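You operate a simulated robot arm through the tools that you are given. There is no shell and no other tool. Be economical: measure what you need, move in short steps, check, and stop when the job is done.

You are at the controls of a simulated robot arm. One attempt, no reset.

JOB
Give motor Y58 its test run with the speed dial at 2000, then stop it.
Fine: clamp it, push the socket on with the power off, shut the guard; wait for the verdict; after STOP leave all as it is, power on.

The check looks at the end state, three seconds after you hand in, the way a careful person would. Anything else that was tipped, shoved, dropped, spilled or broken makes it a failure.

ROBOT AND FRAMES
A 6-joint arm with a two-finger gripper on a trunk, on a base that drives. Base frame: it is fixed to the floor where the robot stands at the start and does not move with it; the origin is under the middle of the robot, x ahead of it, y to its left, z up; the surface under the hand at the start is at about z = 824. Units: mm, degrees, N and s.
Its first joint turns from -166.0 to 166.0 degrees. Places, roughly: clamp lever [600, -500, 900]; guard of the test stand [700, -400, 1100]; power switch of the test stand [400, -300, 900]; seat of the test stand [600, -400, 800]; socket of the test stand [500, -400, 900]; speed dial [500, -400, 900]; test stand [600, -400, 1000]. Payload 1.71 kg.
The tool frame sits at the grasp point between the pads (the TCP): z along the fingers, y along the line on which they close. The tips reach 20 mm beyond it. Largest opening 96 mm; the body of the gripper starts 113 mm behind the TCP.
Orientation is that of the tool frame in the base frame, as a unit quaternion [x, y, z, w]. With the fingers straight down and closing along the base's y, the tool's x points along the base's -x, its y along +y and its z along -z.

CONTROLS
- The arm moves only by the tool servo_tool. Its argument "rows" is a list of rows, each an object of numbers (a shift or turn left out is 0, a gripper value left out holds the last): "dx", "dy", "dz": the shift along the tool's x, y, z in units of 40 mm (1.0 is 40 mm); "ax", "ay", "az": the turn, a rotation vector about the tool's x, y, z in units of 5 degrees (1.0 is 5 degrees); "grip": the opening, from 0 (shut) to 1 (fully open). In form: [{"dx": .., "dy": .., "dz": .., "ax": .., "ay": .., "az": .., "grip": ..}, ...]. A call has 1 to 10 rows; each row shifts and turns the commanded pose from where the row before left it, along the tool's axes as they then stand. A call with a number of a shift or a turn outside -1 to 1 is refused whole. Rows are played at 5 a second. More than 50 mm and 8.6 degrees between two rows, or a gripper value outside its range, and nothing of the call is played. A pose out of reach is approached as far as the arm can. The call stops where the force on the tool passes 90 N (or 10 N more than at its start, if that is more) or the arm is blocked; 0.2 s more then pass. The fingers move at their own pace (about 45 mm/s each) and stop on an object; they squeeze with about 33 N. The grip force told is the motor's: it shows also when the fingers shut on nothing. Time passes only in rows, and 0.2 s behind the last, so rows that do not move let the fingers close. The reply holds the time, the measured pose of the TCP, the force on the tool along the base axes, the opening and the grip force, in the units named above and with some noise, with the torque about the TCP (base axes, N m) and any sound that the robot's microphone picked up, and new pictures: "views" is both (left out), scene, wrist or none.
- Cameras (640 x 400 px; columns grow to the right, rows downward): "scene" is now at [62.6, 150.6, 1663.4]; the picture's right is [-0.67, -0.74, 0.01], its down [-0.42, 0.37, -0.83] and it looks along [0.61, -0.56, -0.56] (base axes); focal length 290 px, centre (320, 200). "wrist" rides on the gripper at [66, 14, -145] in the tool frame; the picture's right is [-0.21, 0.98, 0.00], its down [-0.88, -0.18, -0.44] and it looks along [-0.43, -0.09, 0.90] (tool axes); focal length 275 px, centre (320, 200). There is no depth. A picture from a camera that has moved, and an enlarged one, comes with that camera's place and axes in the base frame and with its lens.
- lift_body(by): slides the trunk up (or, below 0, down) by that many mm; the arm and the scene camera ride with it, the base frame stays. It gives what a move gives, with no picture.
- drive_base(legs): drives the robot by 1 to 6 legs, each [ahead, turn to the left] in mm and degrees, along the robot's own axes; the way and the turn of a leg run together, so that a leg with both is an arc; at most 1500 mm and 180 degrees a leg. The arm and the cameras ride along, it lands a little off, and it stops where it bumps. It gives what a move gives, and a new picture of the scene camera.
- head_to(pan, tilt): turns the head with the scene camera to pan (to the left, within 143 degrees either way) and tilt (down, from -29 to 69), counted from straight ahead of the robot. It gives what a move gives, and a new picture of the scene camera.
- zoom(camera, box): a new picture of the part [left, top, right, bottom] of that camera's present view, enlarged. No time passes.
- hand_in(): hands the job in; it is judged then, once.

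Work in short steps. Places have to be worked out from the pictures, the camera data and where the tool is seen: move nearer, look again, correct. Check each grasp and each placing, and mend what went wrong. You have 120 turns and 260 pictures in all, those below and enlarged ones among them. Open the gripper and draw the arm clear of the work before you hand the job in, unless the task says otherwise; then end with one line.

The tools are called after "Emit:" as a command line: name --argument value ..., lists and objects as JSON in quotes. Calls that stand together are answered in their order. servo_tool: Moves the arm, as the interface text tells. Its arguments: {"type":"object","properties":{"rows":{"type":"array","items":{"type":"object","properties":{"dx":{"type":"number"},"dy":{"type":"number"},"dz":{"type":"number"},"ax":{"type":"number"},"ay":{"type":"number"},"az":{"type":"number"},"grip":{"type":"number"}}}},"views":{"type":"string","enum":["both","scene","wrist","none"]}},"required":["rows"]} The other tools are called the same way: lift_body (by) slides the trunk up or down; drive_base (legs) drives the base; head_to (pan, tilt) turns the head that bears the scene camera; zoom (camera, box) takes an enlarged picture of a part of a camera's view; hand_in () hands the job in.

At the start:

```text
clock: 0.0
eef_pos: [574.1, -243.8, 1365.0]
ee_rot: [0.0, 1.0, 0.0, 0.0]
contact_force: [-0.1, -0.7, 0.7]
ft_torque: [0.03, 0.02, -0.05]
width: 96.0
finger_force: 0.0
trunk travel left (down, up): [-250.0, 140.0]
robot x, y, heading: [0.7, 1.5, -0.2]
head pan, tilt: [-42.4, 33.5]
```

scene: 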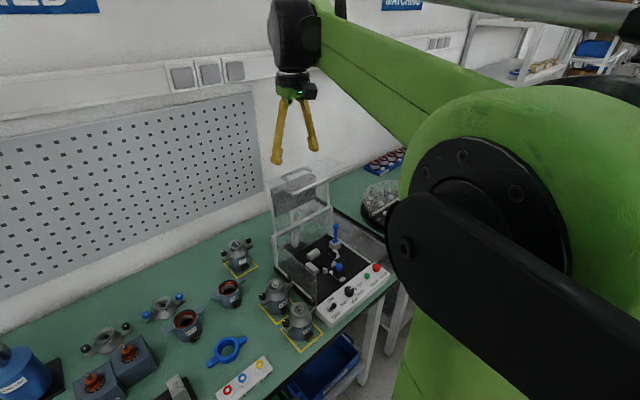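
wrist: 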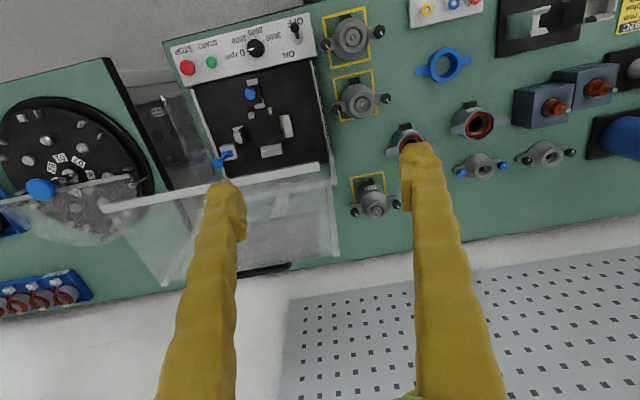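

The pictures show the test stand, three motors in yellow squares, and a control panel. I zoom in to read the labels.

Emit:
zoom --camera "wrist" --box '[160, 0, 420, 230]'

Emit:
zoom --camera "scene" --box '[200, 150, 420, 360]'

```text
1.74 times, centred on (290, 115) of wrist
camera zoom: at [510.1, -229.5, 1509.4], right [0.21, 0.98, 0.0], down [0.88, -0.18, 0.44], along [0.43, -0.09, -0.9], focal length 479 px, centre (372, 348)
```

zoom: 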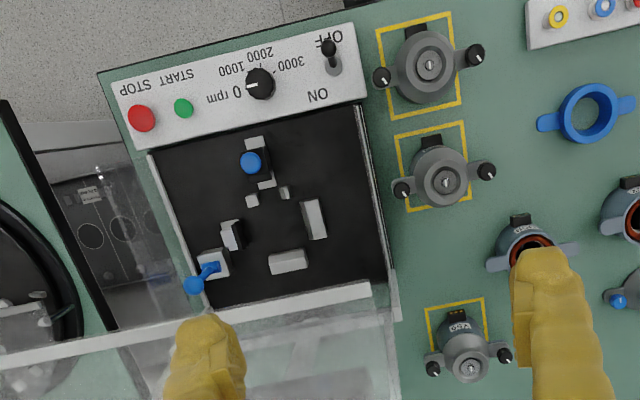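

```text
1.90 times, centred on (310, 255) of scene
camera zoom: at [62.6, 150.6, 1663.4], right [-0.67, -0.74, 0.01], down [-0.42, 0.37, -0.83], along [0.61, -0.56, -0.56], focal length 553 px, centre (339, 95)
```

zoom: 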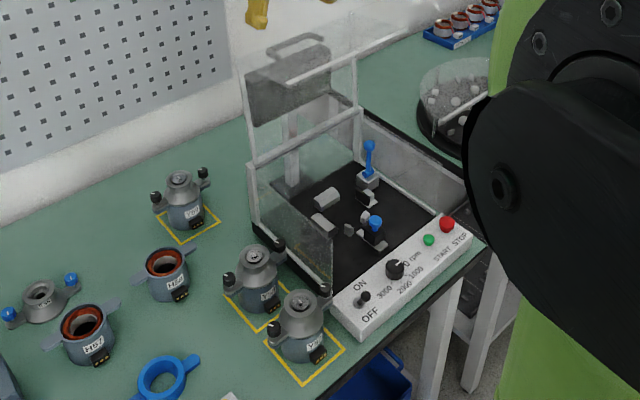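

I read the labels of the motors next.

Emit:
zoom --camera "scene" --box '[215, 225, 325, 355]'

Emit:
zoom --camera "wrist" --box '[310, 0, 410, 70]'

Emit:
zoom --camera "scene" --box '[310, 210, 400, 330]'

```text
3.08 times, centred on (270, 290) of scene
camera zoom: at [62.6, 150.6, 1663.4], right [-0.67, -0.74, 0.01], down [-0.42, 0.37, -0.83], along [0.61, -0.56, -0.56], focal length 893 px, centre (474, -77)
```

zoom: 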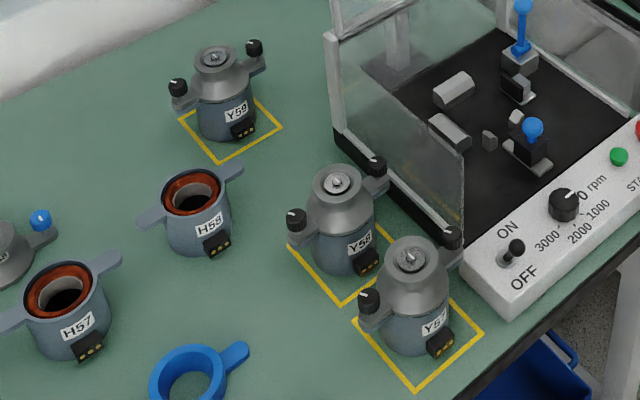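

```text
5.71 times, centred on (360, 35) of wrist
camera zoom: at [510.1, -229.5, 1509.4], right [0.21, 0.98, 0.0], down [0.88, -0.18, 0.44], along [0.43, -0.09, -0.9], focal length 1573 px, centre (91, 1143)
```

zoom: 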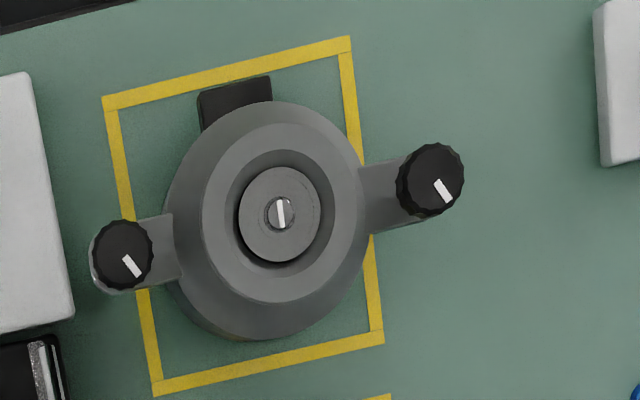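

```text
3.33 times, centred on (355, 270) of scene
camera zoom: at [62.6, 150.6, 1663.4], right [-0.67, -0.74, 0.01], down [-0.42, 0.37, -0.83], along [0.61, -0.56, -0.56], focal length 968 px, centre (203, -33)
```

zoom: 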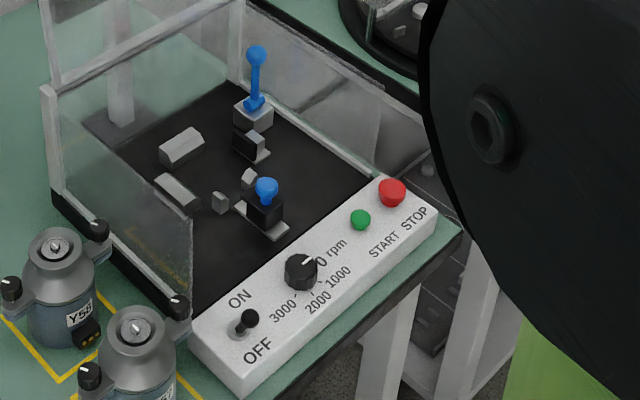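

Y58 looks to be the middle of the three boxed motors, at about (587, -160). I move closer for a better view and to confirm the label.

Emit:
servo_tool --rows '[{"dx": 0.5, "dy": 1, "dz": 0.6}, {"dx": 0.5, "dy": 1, "dz": 0.6}, {"dz": 1}, {"dz": 1}, {"dz": 1}]'

```text
refused: row 1 steps farther than a row can; nothing moved
```

Emit:
servo_tool --rows '[{"dx": 0.5, "dy": 0.9}, {"dx": 0.5, "dy": 0.9}, {"dz": 1}, {"dz": 1}, {"dz": 1}, {"dz": 1}]'

```text
clock: 1.4
eef_pos: [517.8, -172.9, 1211.3]
ee_rot: [0.0, 1.0, 0.0, 0.007]
contact_force: [-0.9, -0.7, 0.2]
ft_torque: [0.02, -0.03, 0.02]
width: 96.2
finger_force: 0.1
trunk travel left (down, up): [-250.0, 140.0]
robot x, y, heading: [-1.3, -1.3, -0.1]
head pan, tilt: [-42.4, 33.5]
camera scene: at [62.0, 150.9, 1663.4], right [-0.67, -0.74, 0.01], down [-0.42, 0.37, -0.83], along [0.61, -0.56, -0.56], focal length 290 px, centre (320, 200)
camera wrist: at [451.7, -158.4, 1354.5], right [0.21, 0.98, 0.0], down [0.87, -0.18, 0.46], along [0.45, -0.09, -0.89], focal length 275 px, centre (320, 200)
```

scene: 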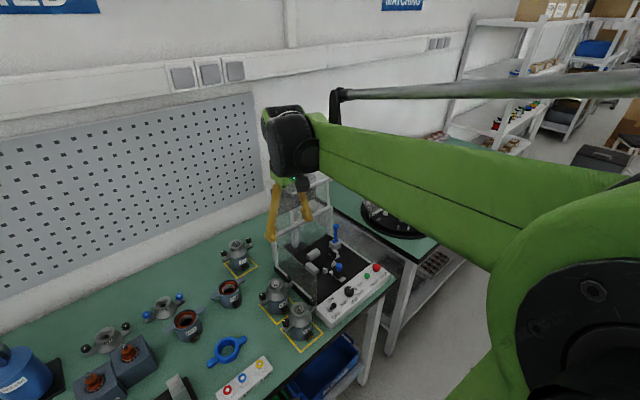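
wrist: 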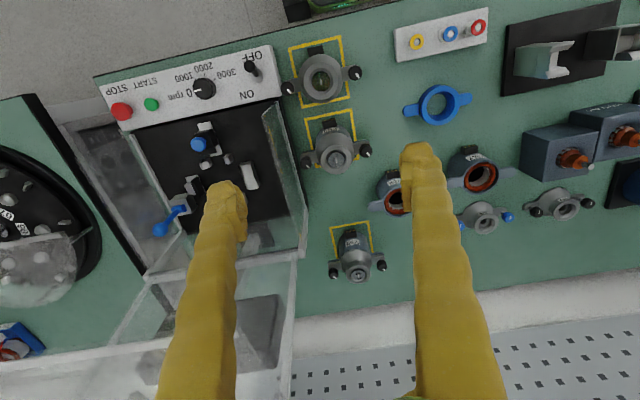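

Emit:
zoom --camera "wrist" --box '[90, 40, 310, 260]'

Emit:
zoom --camera "wrist" --box '[280, 30, 400, 290]'

```text
1.82 times, centred on (200, 150) of wrist
camera zoom: at [451.7, -158.4, 1354.5], right [0.21, 0.98, 0.0], down [0.87, -0.18, 0.46], along [0.45, -0.09, -0.89], focal length 500 px, centre (538, 291)
```

zoom: 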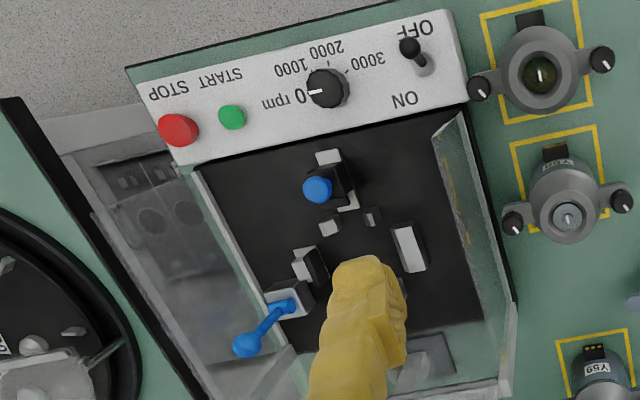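

```text
1.54 times, centred on (340, 160) of wrist
camera zoom: at [451.7, -158.4, 1354.5], right [0.21, 0.98, 0.0], down [0.87, -0.18, 0.46], along [0.45, -0.09, -0.89], focal length 424 px, centre (289, 262)
```

zoom: 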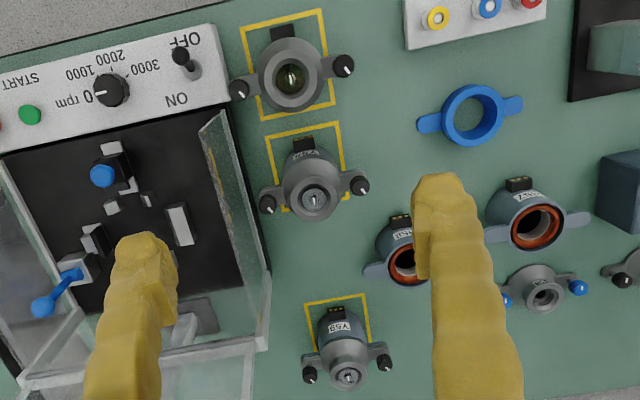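

Y58 is confirmed at about (602, -159), its top near z 900. I go lower for a detailed look at its shape and at the seat.

Emit:
servo_tool --rows '[{"dz": 1}, {"dz": 1}, {"dz": 1}, {"dx": 0.5}]'

Emit:
zoom --camera "wrist" --box '[240, 100, 420, 280]'

Emit:
zoom --camera "scene" --box '[250, 265, 310, 325]'

```text
clock: 2.4
eef_pos: [500.0, -174.7, 1090.1]
ee_rot: [0.0, 1.0, 0.0, 0.007]
contact_force: [1.2, -0.3, 0.7]
ft_torque: [0.0, 0.08, -0.01]
width: 96.0
finger_force: 0.0
trunk travel left (down, up): [-250.0, 140.0]
robot x, y, heading: [4.1, -1.6, 0.1]
head pan, tilt: [-42.4, 33.5]
camera scene: at [63.1, 150.3, 1663.5], right [-0.68, -0.74, 0.01], down [-0.42, 0.37, -0.83], along [0.61, -0.56, -0.56], focal length 290 px, centre (320, 200)
camera wrist: at [434.1, -159.0, 1233.6], right [0.21, 0.98, 0.0], down [0.87, -0.18, 0.46], along [0.45, -0.09, -0.89], focal length 275 px, centre (320, 200)
```

scene: 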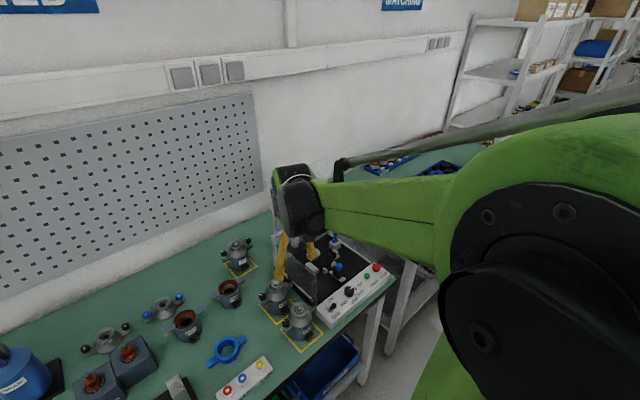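
wrist: 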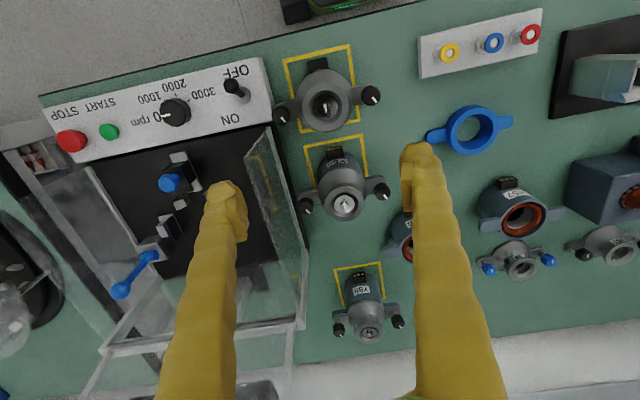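

```text
2.22 times, centred on (330, 190) of wrist
camera zoom: at [434.1, -159.0, 1233.6], right [0.21, 0.98, 0.0], down [0.87, -0.18, 0.46], along [0.45, -0.09, -0.89], focal length 612 px, centre (298, 222)
```

zoom: 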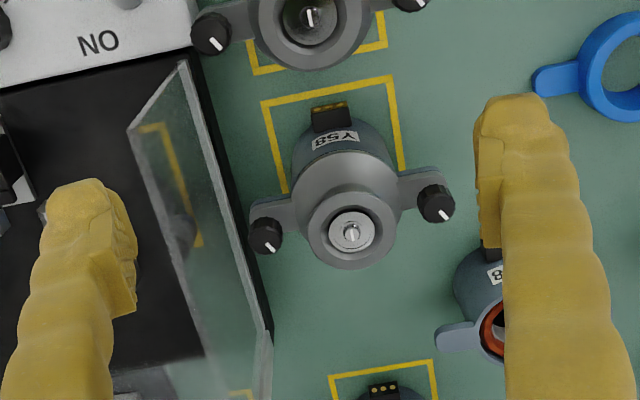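

```text
6.67 times, centred on (280, 295) of scene
camera zoom: at [63.1, 150.3, 1663.5], right [-0.68, -0.74, 0.01], down [-0.42, 0.37, -0.83], along [0.61, -0.56, -0.56], focal length 1935 px, centre (587, -433)
```

zoom: 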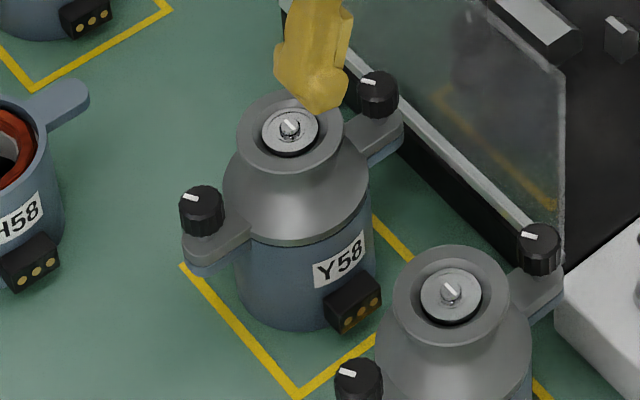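

Y58 reads clearly; its shaft tip is near (601, -161, 922), with a neck about 50 mm wide and knobbed ears along y. I'll grip the neck along x, so I move above it and turn the tool 90°.

Emit:
servo_tool --rows '[{"dx": -0.85, "dy": 0.12, "az": 1}, {"dx": -0.85, "dy": 0.2, "az": 1}, {"dx": -0.75, "dy": 0.2, "az": 1}, {"az": 1}, {"az": 1}, {"az": 1}, {"az": 1}, {"az": 1}, {"az": 1}]' --views "none"

Emit:
servo_tool --rows '[{"az": 1}, {"az": 1}, {"az": 1}, {"az": 1}, {"az": 1}, {"az": 1}, {"az": 1}, {"az": 1}, {"az": 1}]'

```text
clock: 4.4
eef_pos: [598.3, -158.8, 1093.6]
ee_rot: [0.384, 0.923, 0.003, 0.006]
contact_force: [-0.6, 1.3, 0.4]
ft_torque: [-0.03, 0.02, -0.01]
width: 96.0
finger_force: 0.0
trunk travel left (down, up): [-250.0, 140.0]
robot x, y, heading: [-0.8, 0.7, 0.3]
head pan, tilt: [-42.4, 33.5]
```

```text
clock: 6.4
eef_pos: [597.1, -159.7, 1093.6]
ee_rot: [0.707, 0.707, 0.005, 0.005]
contact_force: [0.3, 0.2, -0.2]
ft_torque: [0.01, -0.01, 0.01]
width: 96.1
finger_force: 0.1
trunk travel left (down, up): [-250.0, 140.0]
robot x, y, heading: [1.9, 1.5, -0.1]
head pan, tilt: [-42.4, 33.5]
camera scene: at [62.6, 150.6, 1663.4], right [-0.67, -0.74, 0.01], down [-0.42, 0.37, -0.83], along [0.61, -0.56, -0.56], focal length 290 px, centre (320, 200)
camera wrist: at [610.9, -93.4, 1237.6], right [0.98, -0.21, 0.01], down [-0.19, -0.88, 0.44], along [-0.08, -0.44, -0.9], focal length 275 px, centre (320, 200)
```

scene: 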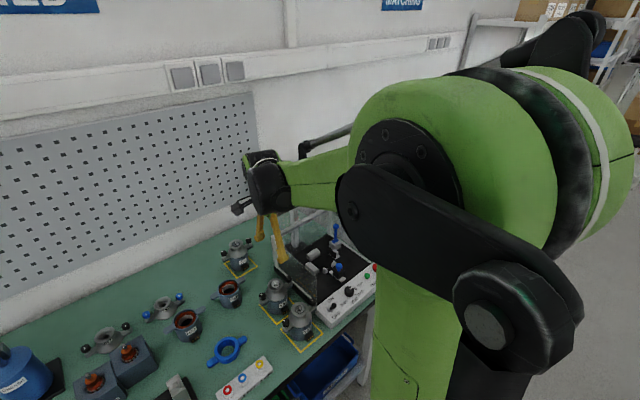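
wrist: 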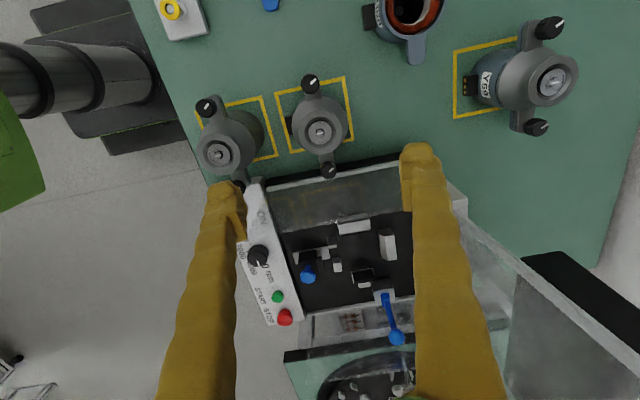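

Shaft at about (599, -163). I centre and descend to z≈960, then look.

Emit:
servo_tool --rows '[{"dx": -0.07, "dy": 0.05, "dz": 1}, {"dz": 1}, {"dz": 0.9}, {"dz": 0.4}]'

Emit:
zoom --camera "scene" --box '[230, 230, 320, 330]'

```text
clock: 7.4
eef_pos: [601.4, -163.3, 960.2]
ee_rot: [0.707, 0.707, 0.005, 0.004]
contact_force: [0.2, 0.5, 0.5]
ft_torque: [-0.01, 0.04, 0.05]
width: 95.8
finger_force: 0.0
trunk travel left (down, up): [-250.0, 140.0]
robot x, y, heading: [-0.6, 0.9, -0.2]
head pan, tilt: [-42.4, 33.5]
camera scene: at [62.9, 150.6, 1663.4], right [-0.67, -0.74, 0.01], down [-0.42, 0.37, -0.83], along [0.61, -0.56, -0.56], focal length 290 px, centre (320, 200)
camera wrist: at [614.3, -96.6, 1105.1], right [0.98, -0.21, 0.01], down [-0.19, -0.88, 0.44], along [-0.08, -0.44, -0.9], focal length 275 px, centre (320, 200)
```

scene: 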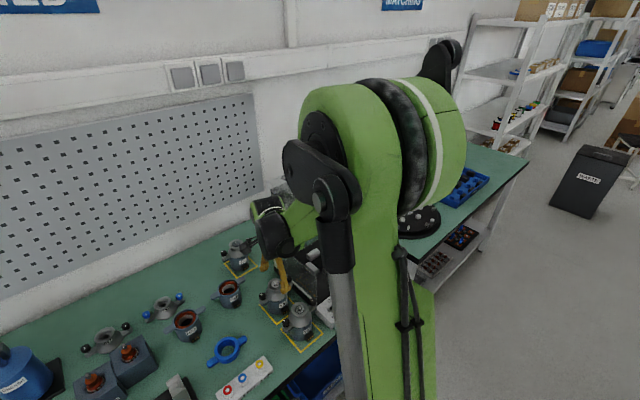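
wrist: 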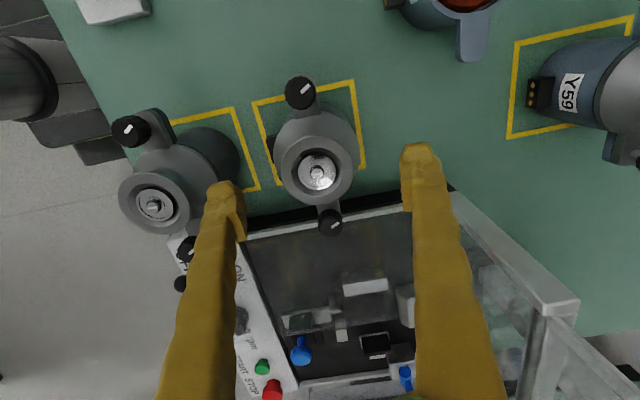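

```text
4.00 times, centred on (275, 280) of scene
camera zoom: at [62.9, 150.6, 1663.4], right [-0.67, -0.74, 0.01], down [-0.42, 0.37, -0.83], along [0.61, -0.56, -0.56], focal length 1161 px, centre (500, -120)
```

zoom: 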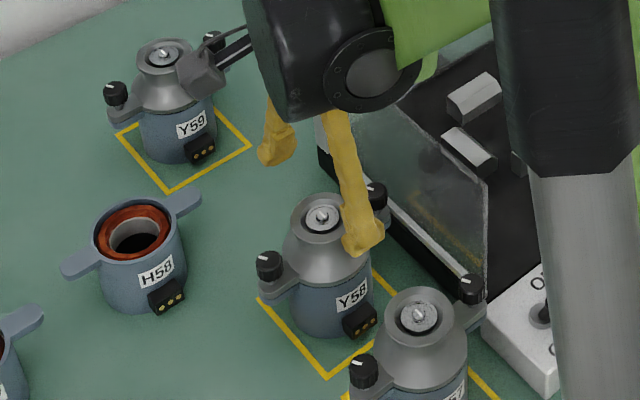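

Centred to within a few mm. I descend to the neck level.

Emit:
servo_tool --rows '[{"dz": 0.4}, {"dz": 0.3}, {"dz": 0.2}]'

Emit:
zoom --camera "scene" --box '[240, 260, 320, 340]'

```text
clock: 8.2
eef_pos: [602.6, -162.9, 925.1]
ee_rot: [0.707, 0.707, 0.005, 0.004]
contact_force: [0.3, 1.1, 0.2]
ft_torque: [-0.05, -0.05, -0.01]
width: 96.1
finger_force: 0.0
trunk travel left (down, up): [-250.0, 140.0]
robot x, y, heading: [2.0, -2.1, 0.3]
head pan, tilt: [-42.4, 33.5]
camera scene: at [62.6, 150.6, 1663.5], right [-0.67, -0.74, 0.01], down [-0.42, 0.37, -0.83], along [0.61, -0.56, -0.56], focal length 290 px, centre (320, 200)
camera wrist: at [615.2, -95.5, 1069.5], right [0.98, -0.21, 0.01], down [-0.19, -0.88, 0.44], along [-0.08, -0.44, -0.9], focal length 275 px, centre (320, 200)
```

scene: 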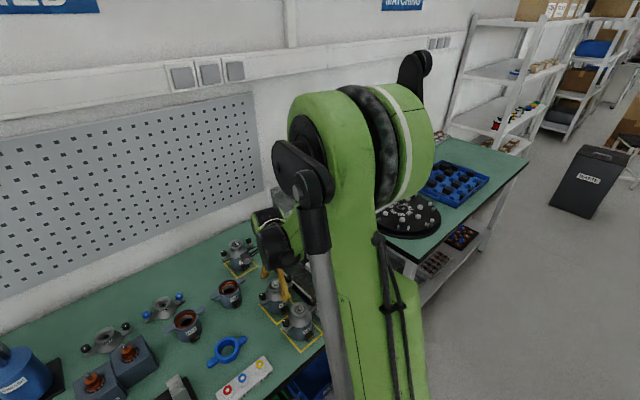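
wrist: 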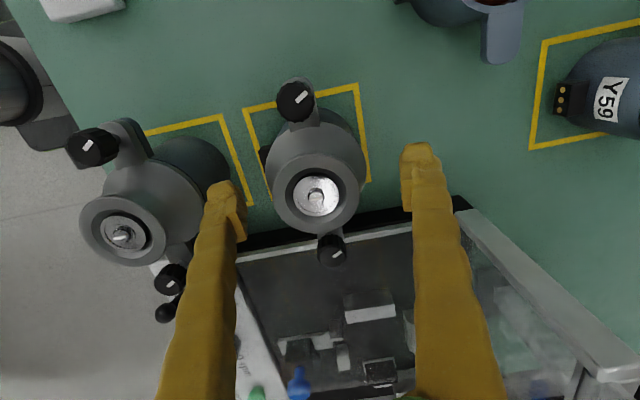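

```text
5.00 times, centred on (280, 300) of scene
camera zoom: at [62.6, 150.6, 1663.5], right [-0.67, -0.74, 0.01], down [-0.42, 0.37, -0.83], along [0.61, -0.56, -0.56], focal length 1452 px, centre (520, -300)
```

zoom: 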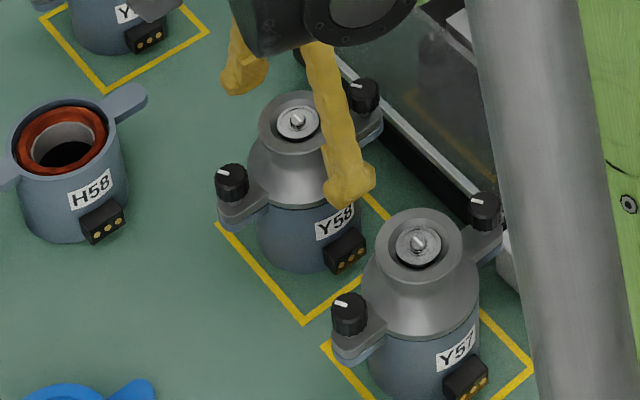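

Shaft tip is level with the TCP, so the finger tips are 15–17 mm below the neck's top. I lower 3 mm more and close.

Emit:
servo_tool --rows '[{"dz": 0.08}, {"grip": 0.2}, {"grip": 0.2}, {"grip": 0.2}, {"grip": 0.2}]'

Emit:
zoom --camera "scene" --box '[240, 260, 320, 340]'

```text
clock: 9.4
eef_pos: [601.5, -162.8, 923.4]
ee_rot: [0.707, 0.707, 0.005, 0.005]
contact_force: [-2.9, -0.1, 2.9]
ft_torque: [0.0, 0.02, 0.04]
width: 50.8
finger_force: 33.4
trunk travel left (down, up): [-250.0, 140.0]
robot x, y, heading: [2.5, -1.8, 0.2]
head pan, tilt: [-42.4, 33.5]
camera scene: at [62.2, 150.7, 1663.5], right [-0.67, -0.74, 0.01], down [-0.42, 0.37, -0.83], along [0.61, -0.56, -0.56], focal length 290 px, centre (320, 200)
camera wrist: at [614.7, -95.3, 1067.3], right [0.98, -0.21, 0.01], down [-0.19, -0.88, 0.44], along [-0.08, -0.44, -0.9], focal length 275 px, centre (320, 200)
```

scene: 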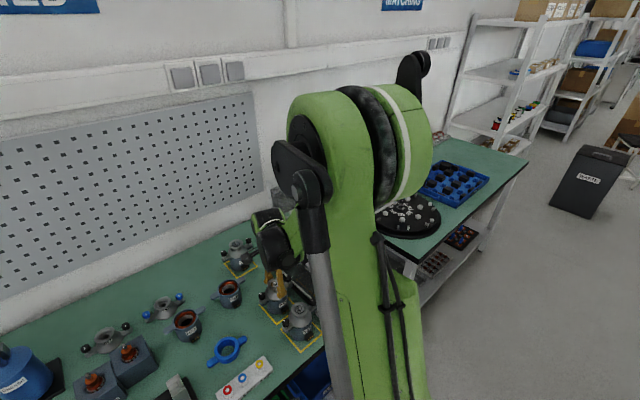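
wrist: 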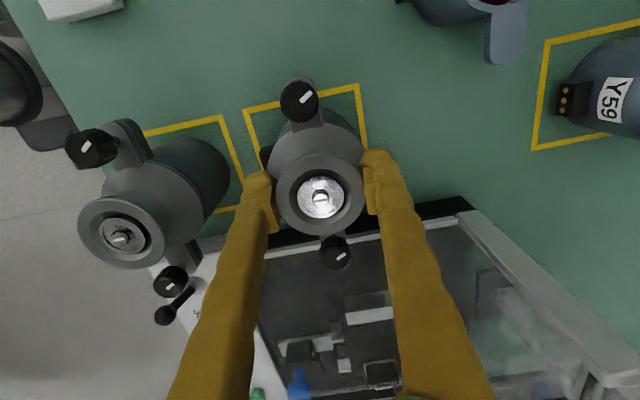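

```text
5.00 times, centred on (280, 300) of scene
camera zoom: at [62.2, 150.7, 1663.5], right [-0.67, -0.74, 0.01], down [-0.42, 0.37, -0.83], along [0.61, -0.56, -0.56], focal length 1452 px, centre (520, -300)
```

zoom: 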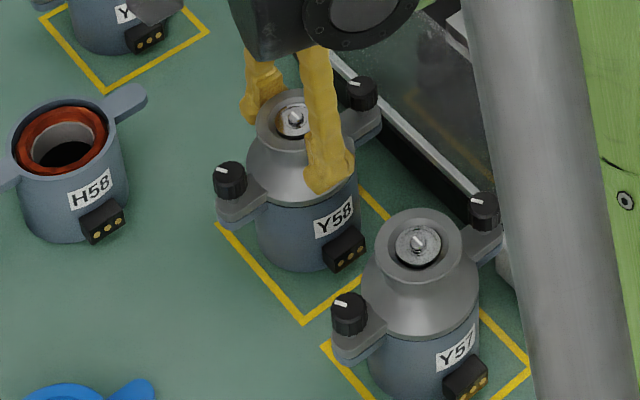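

Gripping the neck at 50.8 mm. I lift a little and check the grasp holds.

Emit:
servo_tool --rows '[{"dz": -0.3}, {"dz": -0.5}, {"dz": -1}, {"dz": -1}]'

```text
clock: 10.4
eef_pos: [599.2, -162.5, 1036.2]
ee_rot: [0.708, 0.707, 0.005, 0.006]
contact_force: [0.2, 0.2, -7.6]
ft_torque: [0.01, -0.01, 0.0]
width: 51.0
finger_force: 32.6
trunk travel left (down, up): [-250.0, 140.0]
robot x, y, heading: [5.4, 0.6, -0.2]
head pan, tilt: [-42.4, 33.5]
camera scene: at [62.8, 150.5, 1663.5], right [-0.68, -0.74, 0.01], down [-0.42, 0.37, -0.83], along [0.61, -0.56, -0.56], focal length 290 px, centre (320, 200)
camera wrist: at [612.1, -96.3, 1180.9], right [0.98, -0.21, 0.01], down [-0.19, -0.88, 0.44], along [-0.08, -0.44, -0.9], focal length 275 px, centre (320, 200)
```

scene: 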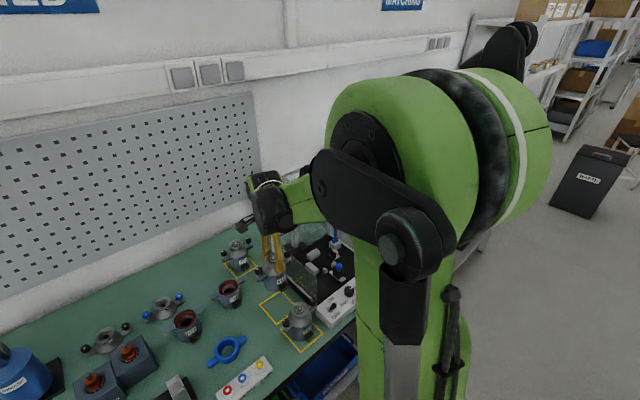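
wrist: 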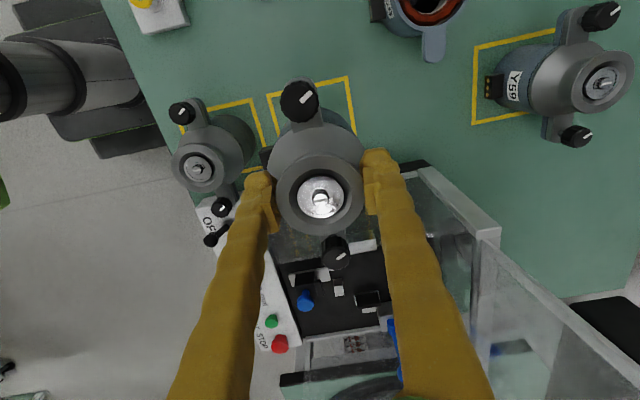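

Grasp holds (7.6 N weight). I raise it higher to clear the glass wall and shift halfway to view the seat.

Emit:
servo_tool --rows '[{"dz": -1}, {"dz": -1}, {"dz": -0.5, "dx": -0.5}, {"dx": -1}]'

Emit:
zoom --camera "wrist" --box '[230, 180, 450, 400]'

Emit:
zoom --camera "scene" --box '[260, 180, 380, 310]'

```text
clock: 11.4
eef_pos: [600.0, -223.8, 1135.6]
ee_rot: [0.707, 0.707, 0.005, 0.005]
contact_force: [1.3, 0.2, -7.3]
ft_torque: [0.0, -0.03, 0.0]
width: 50.3
finger_force: 33.0
trunk travel left (down, up): [-250.0, 140.0]
robot x, y, heading: [-1.6, 1.6, -0.0]
head pan, tilt: [-42.4, 33.5]
camera scene: at [63.2, 151.0, 1663.3], right [-0.68, -0.74, 0.01], down [-0.42, 0.37, -0.83], along [0.61, -0.56, -0.56], focal length 290 px, centre (320, 200)
camera wrist: at [612.5, -156.5, 1280.4], right [0.98, -0.21, 0.01], down [-0.19, -0.88, 0.44], along [-0.08, -0.44, -0.9], focal length 275 px, centre (320, 200)
```

scene: 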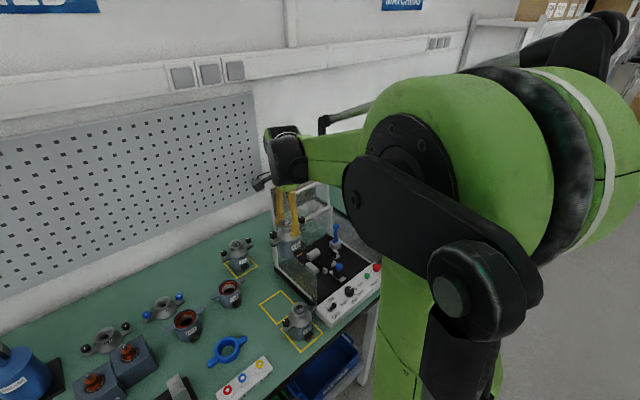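
wrist: 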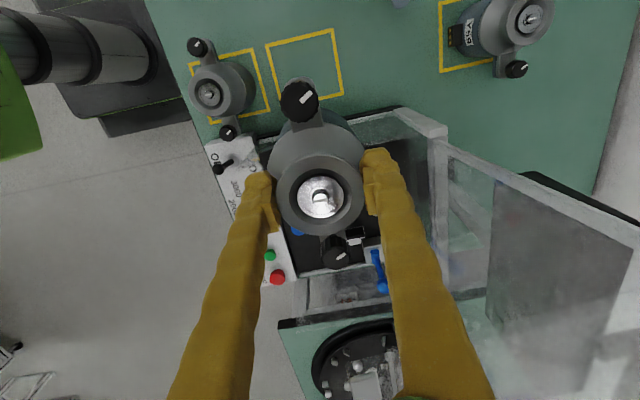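

```text
1.82 times, centred on (340, 290) of wrist
camera zoom: at [612.5, -156.5, 1280.4], right [0.98, -0.21, 0.01], down [-0.19, -0.88, 0.44], along [-0.08, -0.44, -0.9], focal length 500 px, centre (284, 36)
```

zoom: 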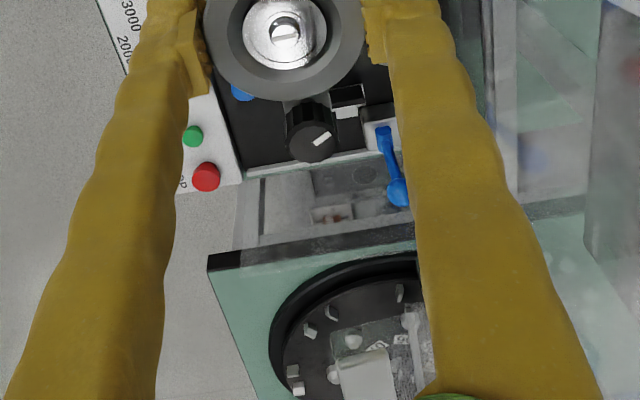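

```text
3.08 times, centred on (320, 245) of scene
camera zoom: at [63.2, 151.0, 1663.3], right [-0.68, -0.74, 0.01], down [-0.42, 0.37, -0.83], along [0.61, -0.56, -0.56], focal length 893 px, centre (320, 62)
```

zoom: 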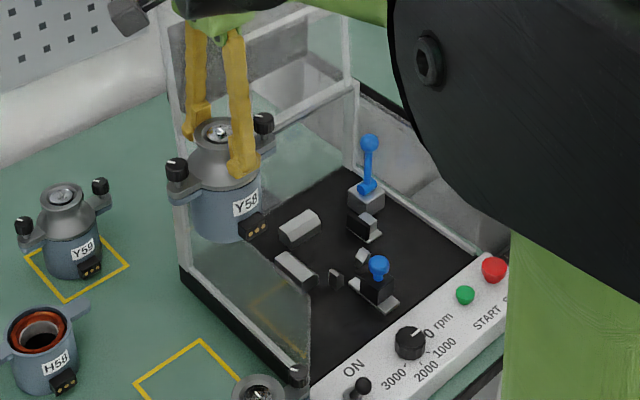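

The scene view shows the seat clearly: stop blocks at +x and +y, the clamp jaw at -y, and two small posts at -x. I put the centre at about (621, -383) and move above it.

Emit:
servo_tool --rows '[{"dx": -1}, {"dx": -1}, {"dx": -1, "dy": 0.25}, {"dx": -0.95, "dy": 0.27}, {"dz": 0.5}]'

Emit:
zoom --camera "scene" --box '[260, 180, 380, 310]'

```text
clock: 11.8
eef_pos: [582.4, -244.4, 1142.7]
ee_rot: [0.701, 0.713, 0.013, 0.007]
contact_force: [6.5, 44.5, -26.9]
ft_torque: [-3.39, 1.07, 0.97]
width: 50.3
finger_force: 32.9
trunk travel left (down, up): [-250.0, 140.0]
robot x, y, heading: [0.5, -1.9, 0.2]
head pan, tilt: [-42.4, 33.5]
stopped in row 2: the force on the tool passed its limit at 104 N (the readings are from after the stop); the commanded pose is now the measured one
camera scene: at [63.6, 156.7, 1662.3], right [-0.67, -0.74, 0.01], down [-0.42, 0.37, -0.83], along [0.61, -0.56, -0.56], focal length 290 px, centre (320, 200)
camera wrist: at [592.5, -178.7, 1287.6], right [0.98, -0.19, 0.03], down [-0.18, -0.88, 0.43], along [-0.06, -0.43, -0.9], focal length 275 px, centre (320, 200)
```

scene: 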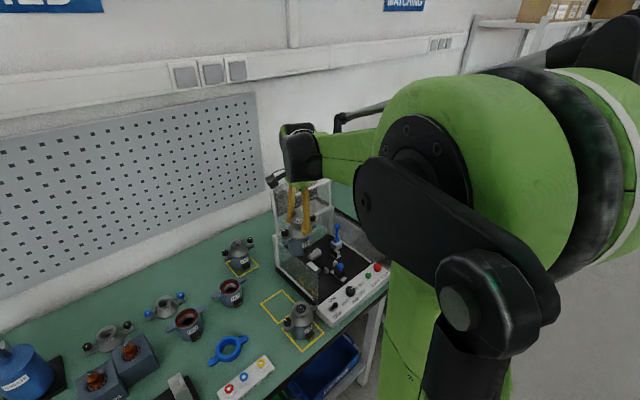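
wrist: 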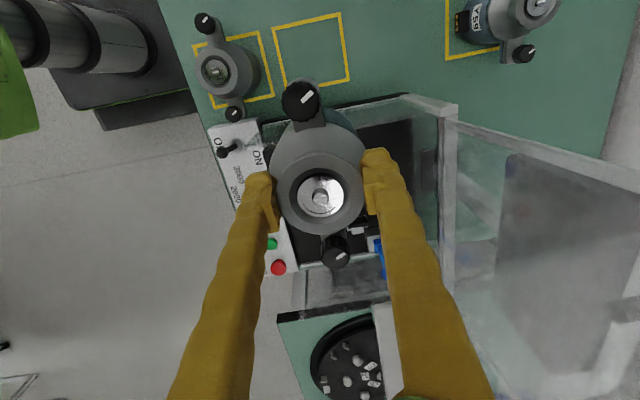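

```text
3.08 times, centred on (320, 245) of scene
camera zoom: at [63.6, 156.7, 1662.3], right [-0.67, -0.74, 0.01], down [-0.42, 0.37, -0.83], along [0.61, -0.56, -0.56], focal length 893 px, centre (320, 62)
```

zoom: 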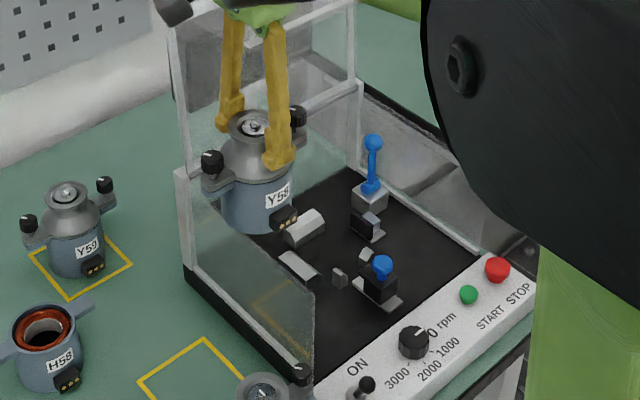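

The hand hit something about 80–90 mm above the TCP. The raised guard seems to be L-shaped, its front panel jutting forward near z≈1190. I back off in +y and look at it.

Emit:
servo_tool --rows '[{"dx": 0.5}, {"dx": 1}, {"dx": 1}]'

Emit:
zoom --camera "scene" --box '[230, 130, 400, 310]'

```text
clock: 12.7
eef_pos: [582.9, -152.0, 1143.7]
ee_rot: [0.702, 0.712, 0.013, 0.006]
contact_force: [0.1, 0.5, -7.5]
ft_torque: [0.06, 0.02, 0.01]
width: 50.1
finger_force: 32.7
trunk travel left (down, up): [-250.0, 140.0]
robot x, y, heading: [0.3, -4.7, -0.1]
head pan, tilt: [-42.4, 33.5]
camera scene: at [62.7, 149.8, 1663.5], right [-0.67, -0.74, 0.01], down [-0.42, 0.37, -0.83], along [0.61, -0.56, -0.56], focal length 290 px, centre (320, 200)
camera wrist: at [592.5, -86.6, 1289.2], right [0.98, -0.19, 0.03], down [-0.19, -0.88, 0.43], along [-0.06, -0.43, -0.9], focal length 275 px, centre (320, 200)
```

scene: 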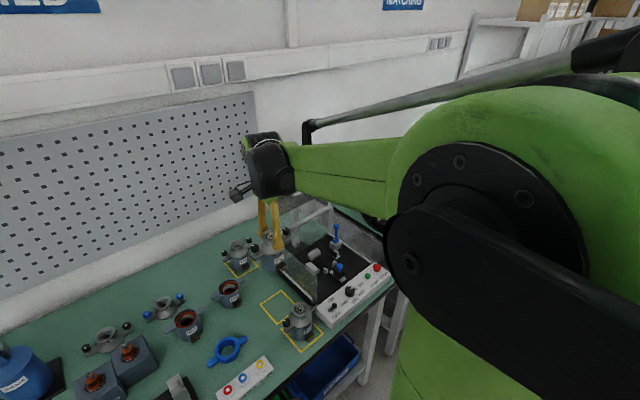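
wrist: 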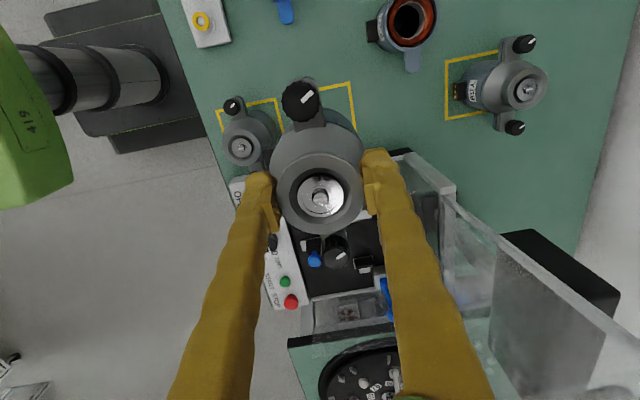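

```text
2.22 times, centred on (315, 220) of scene
camera zoom: at [62.7, 149.8, 1663.5], right [-0.67, -0.74, 0.01], down [-0.42, 0.37, -0.83], along [0.61, -0.56, -0.56], focal length 645 px, centre (331, 156)
```

zoom: 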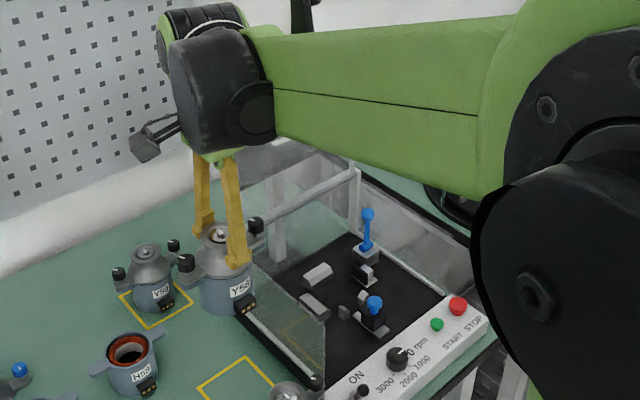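

The open guard's front bar runs along y at about (600, -244…-515, 1229), so a vertical hand cannot enter. I'll set Y58 back on its square and re-grip with the tool tilted ~35° from the front, closing along y.

Emit:
servo_tool --rows '[{"dx": -0.25, "dy": 0.45, "ax": 0.146, "ay": -0.116, "az": 0.16}, {"dz": 1}, {"dz": 1}, {"dz": 1}, {"dz": 1}, {"dz": 0.6}]'

```text
clock: 14.1
eef_pos: [603.6, -163.1, 959.7]
ee_rot: [0.707, 0.707, 0.005, 0.006]
contact_force: [0.1, -0.7, -7.1]
ft_torque: [-0.01, 0.02, 0.02]
width: 50.2
finger_force: 33.1
trunk travel left (down, up): [-250.0, 140.0]
robot x, y, heading: [1.9, -2.9, 0.0]
head pan, tilt: [-42.4, 33.5]
camera scene: at [63.0, 150.7, 1663.4], right [-0.67, -0.74, 0.01], down [-0.42, 0.37, -0.83], along [0.61, -0.56, -0.56], focal length 290 px, centre (320, 200)
camera wrist: at [616.7, -96.8, 1104.9], right [0.98, -0.21, 0.02], down [-0.19, -0.88, 0.44], along [-0.08, -0.44, -0.9], focal length 275 px, centre (320, 200)
```

scene: 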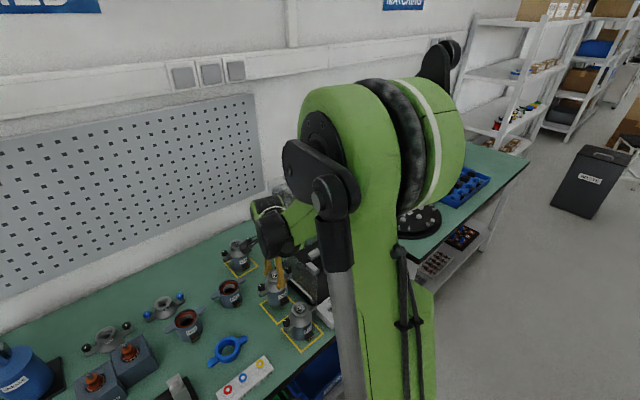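
wrist: 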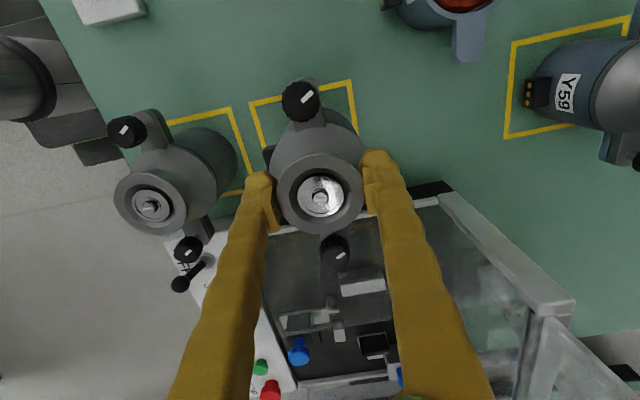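

I lower to the table and release.

Emit:
servo_tool --rows '[{"dz": 0.5}, {"dz": 0.25}, {"dz": 0.1}, {"dz": 0.03}]' --views "none"

```text
clock: 15.1
eef_pos: [603.5, -162.8, 924.8]
ee_rot: [0.708, 0.706, 0.005, 0.005]
contact_force: [1.5, -0.5, -7.6]
ft_torque: [0.04, 0.0, -0.05]
width: 50.1
finger_force: 33.3
trunk travel left (down, up): [-250.0, 140.0]
robot x, y, heading: [-0.6, -0.7, 0.4]
head pan, tilt: [-42.4, 33.5]
```

Emit:
servo_tool --rows '[{"dz": 0.04}, {"dz": 0.03}]' --views "none"

```text
clock: 15.7
eef_pos: [602.8, -163.5, 924.1]
ee_rot: [0.707, 0.707, 0.006, 0.007]
contact_force: [15.7, -4.4, 38.9]
ft_torque: [0.1, -0.17, 0.01]
width: 50.5
finger_force: 33.5
trunk travel left (down, up): [-250.0, 140.0]
robot x, y, heading: [3.1, 1.0, 0.2]
head pan, tilt: [-42.4, 33.5]
```

Standing on the table. I relieve the press, open, and rise to turn the tool back.

Emit:
servo_tool --rows '[{"dz": -0.05}, {"grip": 0.95}, {"grip": 0.95}, {"grip": 0.95}, {"dz": -0.5}, {"dz": -1}, {"dz": -1}, {"dz": -1}]' --views "wrist"

Emit:
servo_tool --rows '[{"az": -1}, {"az": -1}, {"az": -1}, {"az": -1}, {"az": -1}, {"az": -1}, {"az": -1}, {"az": -1}, {"az": -1}]' --views "none"

Emit:
servo_tool --rows '[{"az": -1}, {"az": -1}, {"az": -1}, {"az": -1}, {"az": -1}, {"az": -1}, {"az": -1}, {"az": -1}, {"az": -1}]' --views "none"

```text
clock: 17.4
eef_pos: [600.8, -161.5, 1064.0]
ee_rot: [0.707, 0.707, 0.005, 0.006]
contact_force: [0.5, -0.3, 1.3]
ft_torque: [-0.01, -0.01, 0.02]
width: 91.1
finger_force: 0.1
trunk travel left (down, up): [-250.0, 140.0]
robot x, y, heading: [-0.8, -0.8, 0.2]
head pan, tilt: [-42.4, 33.5]
camera wrist: at [613.7, -94.4, 1207.8], right [0.98, -0.21, 0.02], down [-0.19, -0.88, 0.44], along [-0.08, -0.44, -0.9], focal length 275 px, centre (320, 200)
```

wrist: 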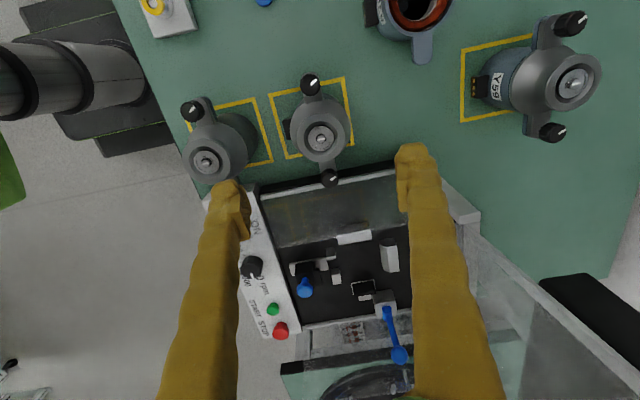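

```text
clock: 19.4
eef_pos: [600.3, -161.6, 1063.8]
ee_rot: [0.382, 0.924, 0.003, 0.008]
contact_force: [0.9, -0.3, 0.0]
ft_torque: [0.0, -0.01, 0.01]
width: 91.1
finger_force: 0.1
trunk travel left (down, up): [-250.0, 140.0]
robot x, y, heading: [-1.4, 0.8, 0.1]
head pan, tilt: [-42.4, 33.5]
```

```text
clock: 21.4
eef_pos: [600.7, -162.0, 1064.6]
ee_rot: [0.0, 1.0, -0.001, 0.008]
contact_force: [-0.3, 0.1, 0.4]
ft_torque: [0.0, 0.0, 0.01]
width: 91.1
finger_force: 0.2
trunk travel left (down, up): [-250.0, 140.0]
robot x, y, heading: [0.3, -0.8, 0.2]
head pan, tilt: [-42.4, 33.5]
```

Tool turned back. I tilt it 35° so the hand leans back toward the robot, with the opening set to 65 mm.

Emit:
servo_tool --rows '[{"ay": -1, "grip": 0.68}, {"ay": -1}, {"ay": -1}, {"ay": -1}, {"ay": -1}, {"ay": -1}, {"ay": -1}]'

Emit:
zoom --camera "scene" --box '[230, 160, 390, 330]'

```text
clock: 23.1
eef_pos: [600.5, -162.6, 1064.4]
ee_rot: [0.0, 0.951, 0.0, 0.31]
contact_force: [0.8, 0.0, -0.3]
ft_torque: [0.0, 0.01, -0.03]
width: 65.4
finger_force: 0.2
trunk travel left (down, up): [-250.0, 140.0]
robot x, y, heading: [-1.1, -0.2, 0.1]
head pan, tilt: [-42.4, 33.5]
camera scene: at [62.3, 150.8, 1663.4], right [-0.67, -0.74, 0.01], down [-0.42, 0.37, -0.83], along [0.61, -0.56, -0.56], focal length 290 px, centre (320, 200)
camera wrist: at [463.9, -146.9, 1141.7], right [0.17, 0.98, 0.12], down [0.45, -0.18, 0.87], along [0.88, -0.09, -0.47], focal length 275 px, centre (320, 200)
```

scene: 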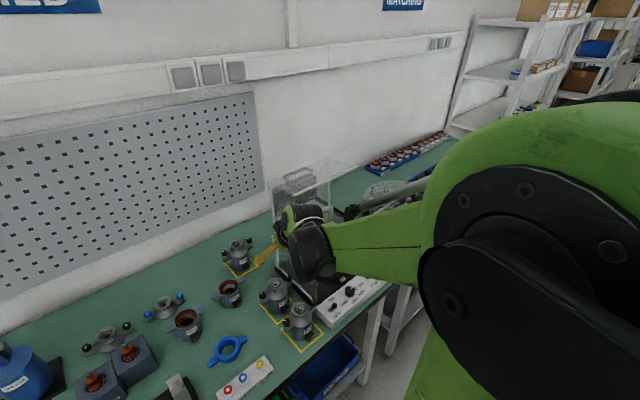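
wrist: 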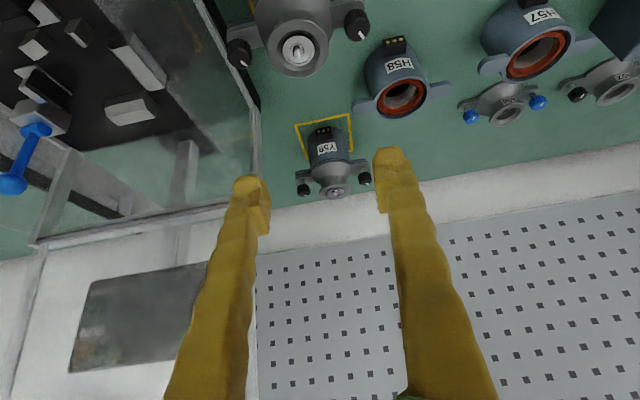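

```text
2.35 times, centred on (310, 245) of scene
camera zoom: at [62.3, 150.8, 1663.4], right [-0.67, -0.74, 0.01], down [-0.42, 0.37, -0.83], along [0.61, -0.56, -0.56], focal length 683 px, centre (344, 94)
```

zoom: 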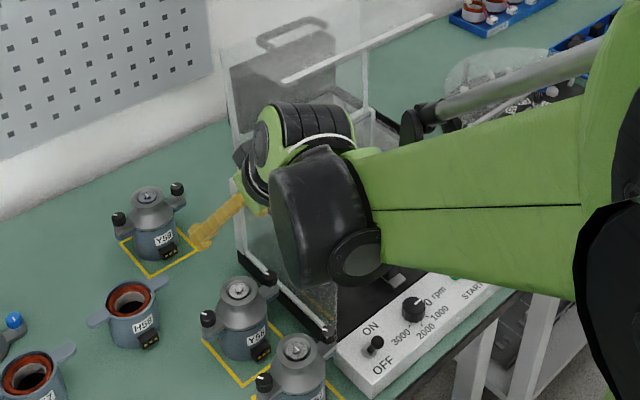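

Tilt is 36°. I descend vertically towards the neck.

Emit:
servo_tool --rows '[{"dz": 0.808, "dx": 0.589}, {"dz": 0.808, "dx": 0.589}, {"dz": 0.404, "dx": 0.294}]'

Emit:
zoom --camera "scene" --box '[240, 240, 330, 330]'

```text
clock: 23.9
eef_pos: [598.8, -161.3, 963.5]
ee_rot: [0.0, 0.951, -0.001, 0.308]
contact_force: [0.4, 0.2, 0.4]
ft_torque: [-0.01, -0.01, 0.01]
width: 65.2
finger_force: 0.0
trunk travel left (down, up): [-250.0, 140.0]
robot x, y, heading: [-1.5, 1.9, 0.3]
head pan, tilt: [-42.4, 33.5]
camera scene: at [62.3, 150.7, 1663.4], right [-0.67, -0.74, 0.01], down [-0.42, 0.37, -0.83], along [0.61, -0.56, -0.56], focal length 290 px, centre (320, 200)
camera wrist: at [461.9, -147.1, 1042.2], right [0.17, 0.98, 0.12], down [0.45, -0.18, 0.87], along [0.88, -0.09, -0.47], focal length 275 px, centre (320, 200)
```

scene: 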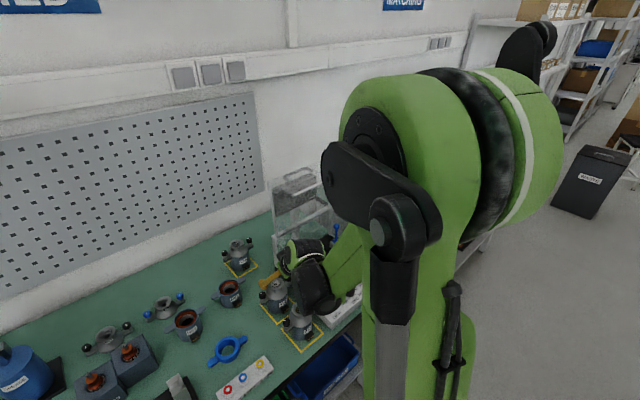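
wrist: 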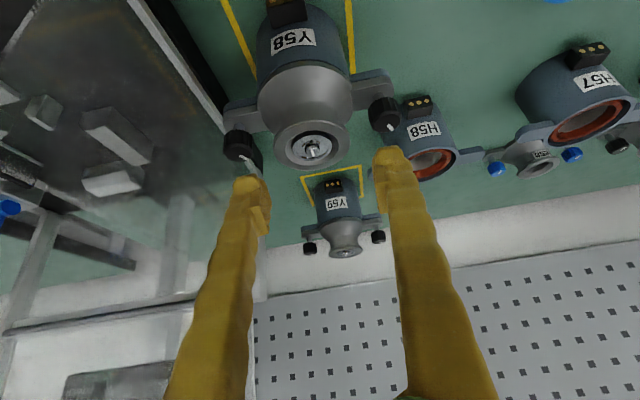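

```text
4.44 times, centred on (285, 285) of scene
camera zoom: at [62.3, 150.7, 1663.4], right [-0.67, -0.74, 0.01], down [-0.42, 0.37, -0.83], along [0.61, -0.56, -0.56], focal length 1290 px, centre (476, -178)
```

zoom: 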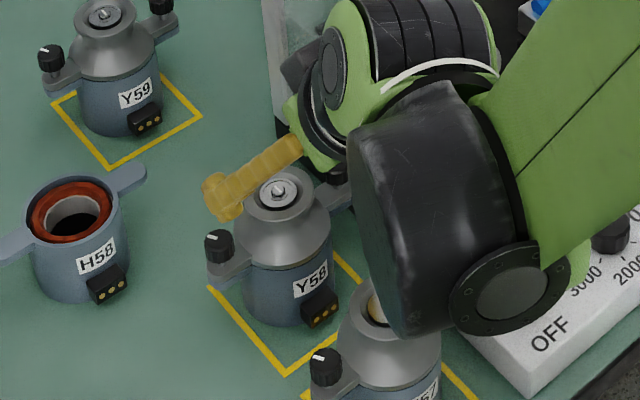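

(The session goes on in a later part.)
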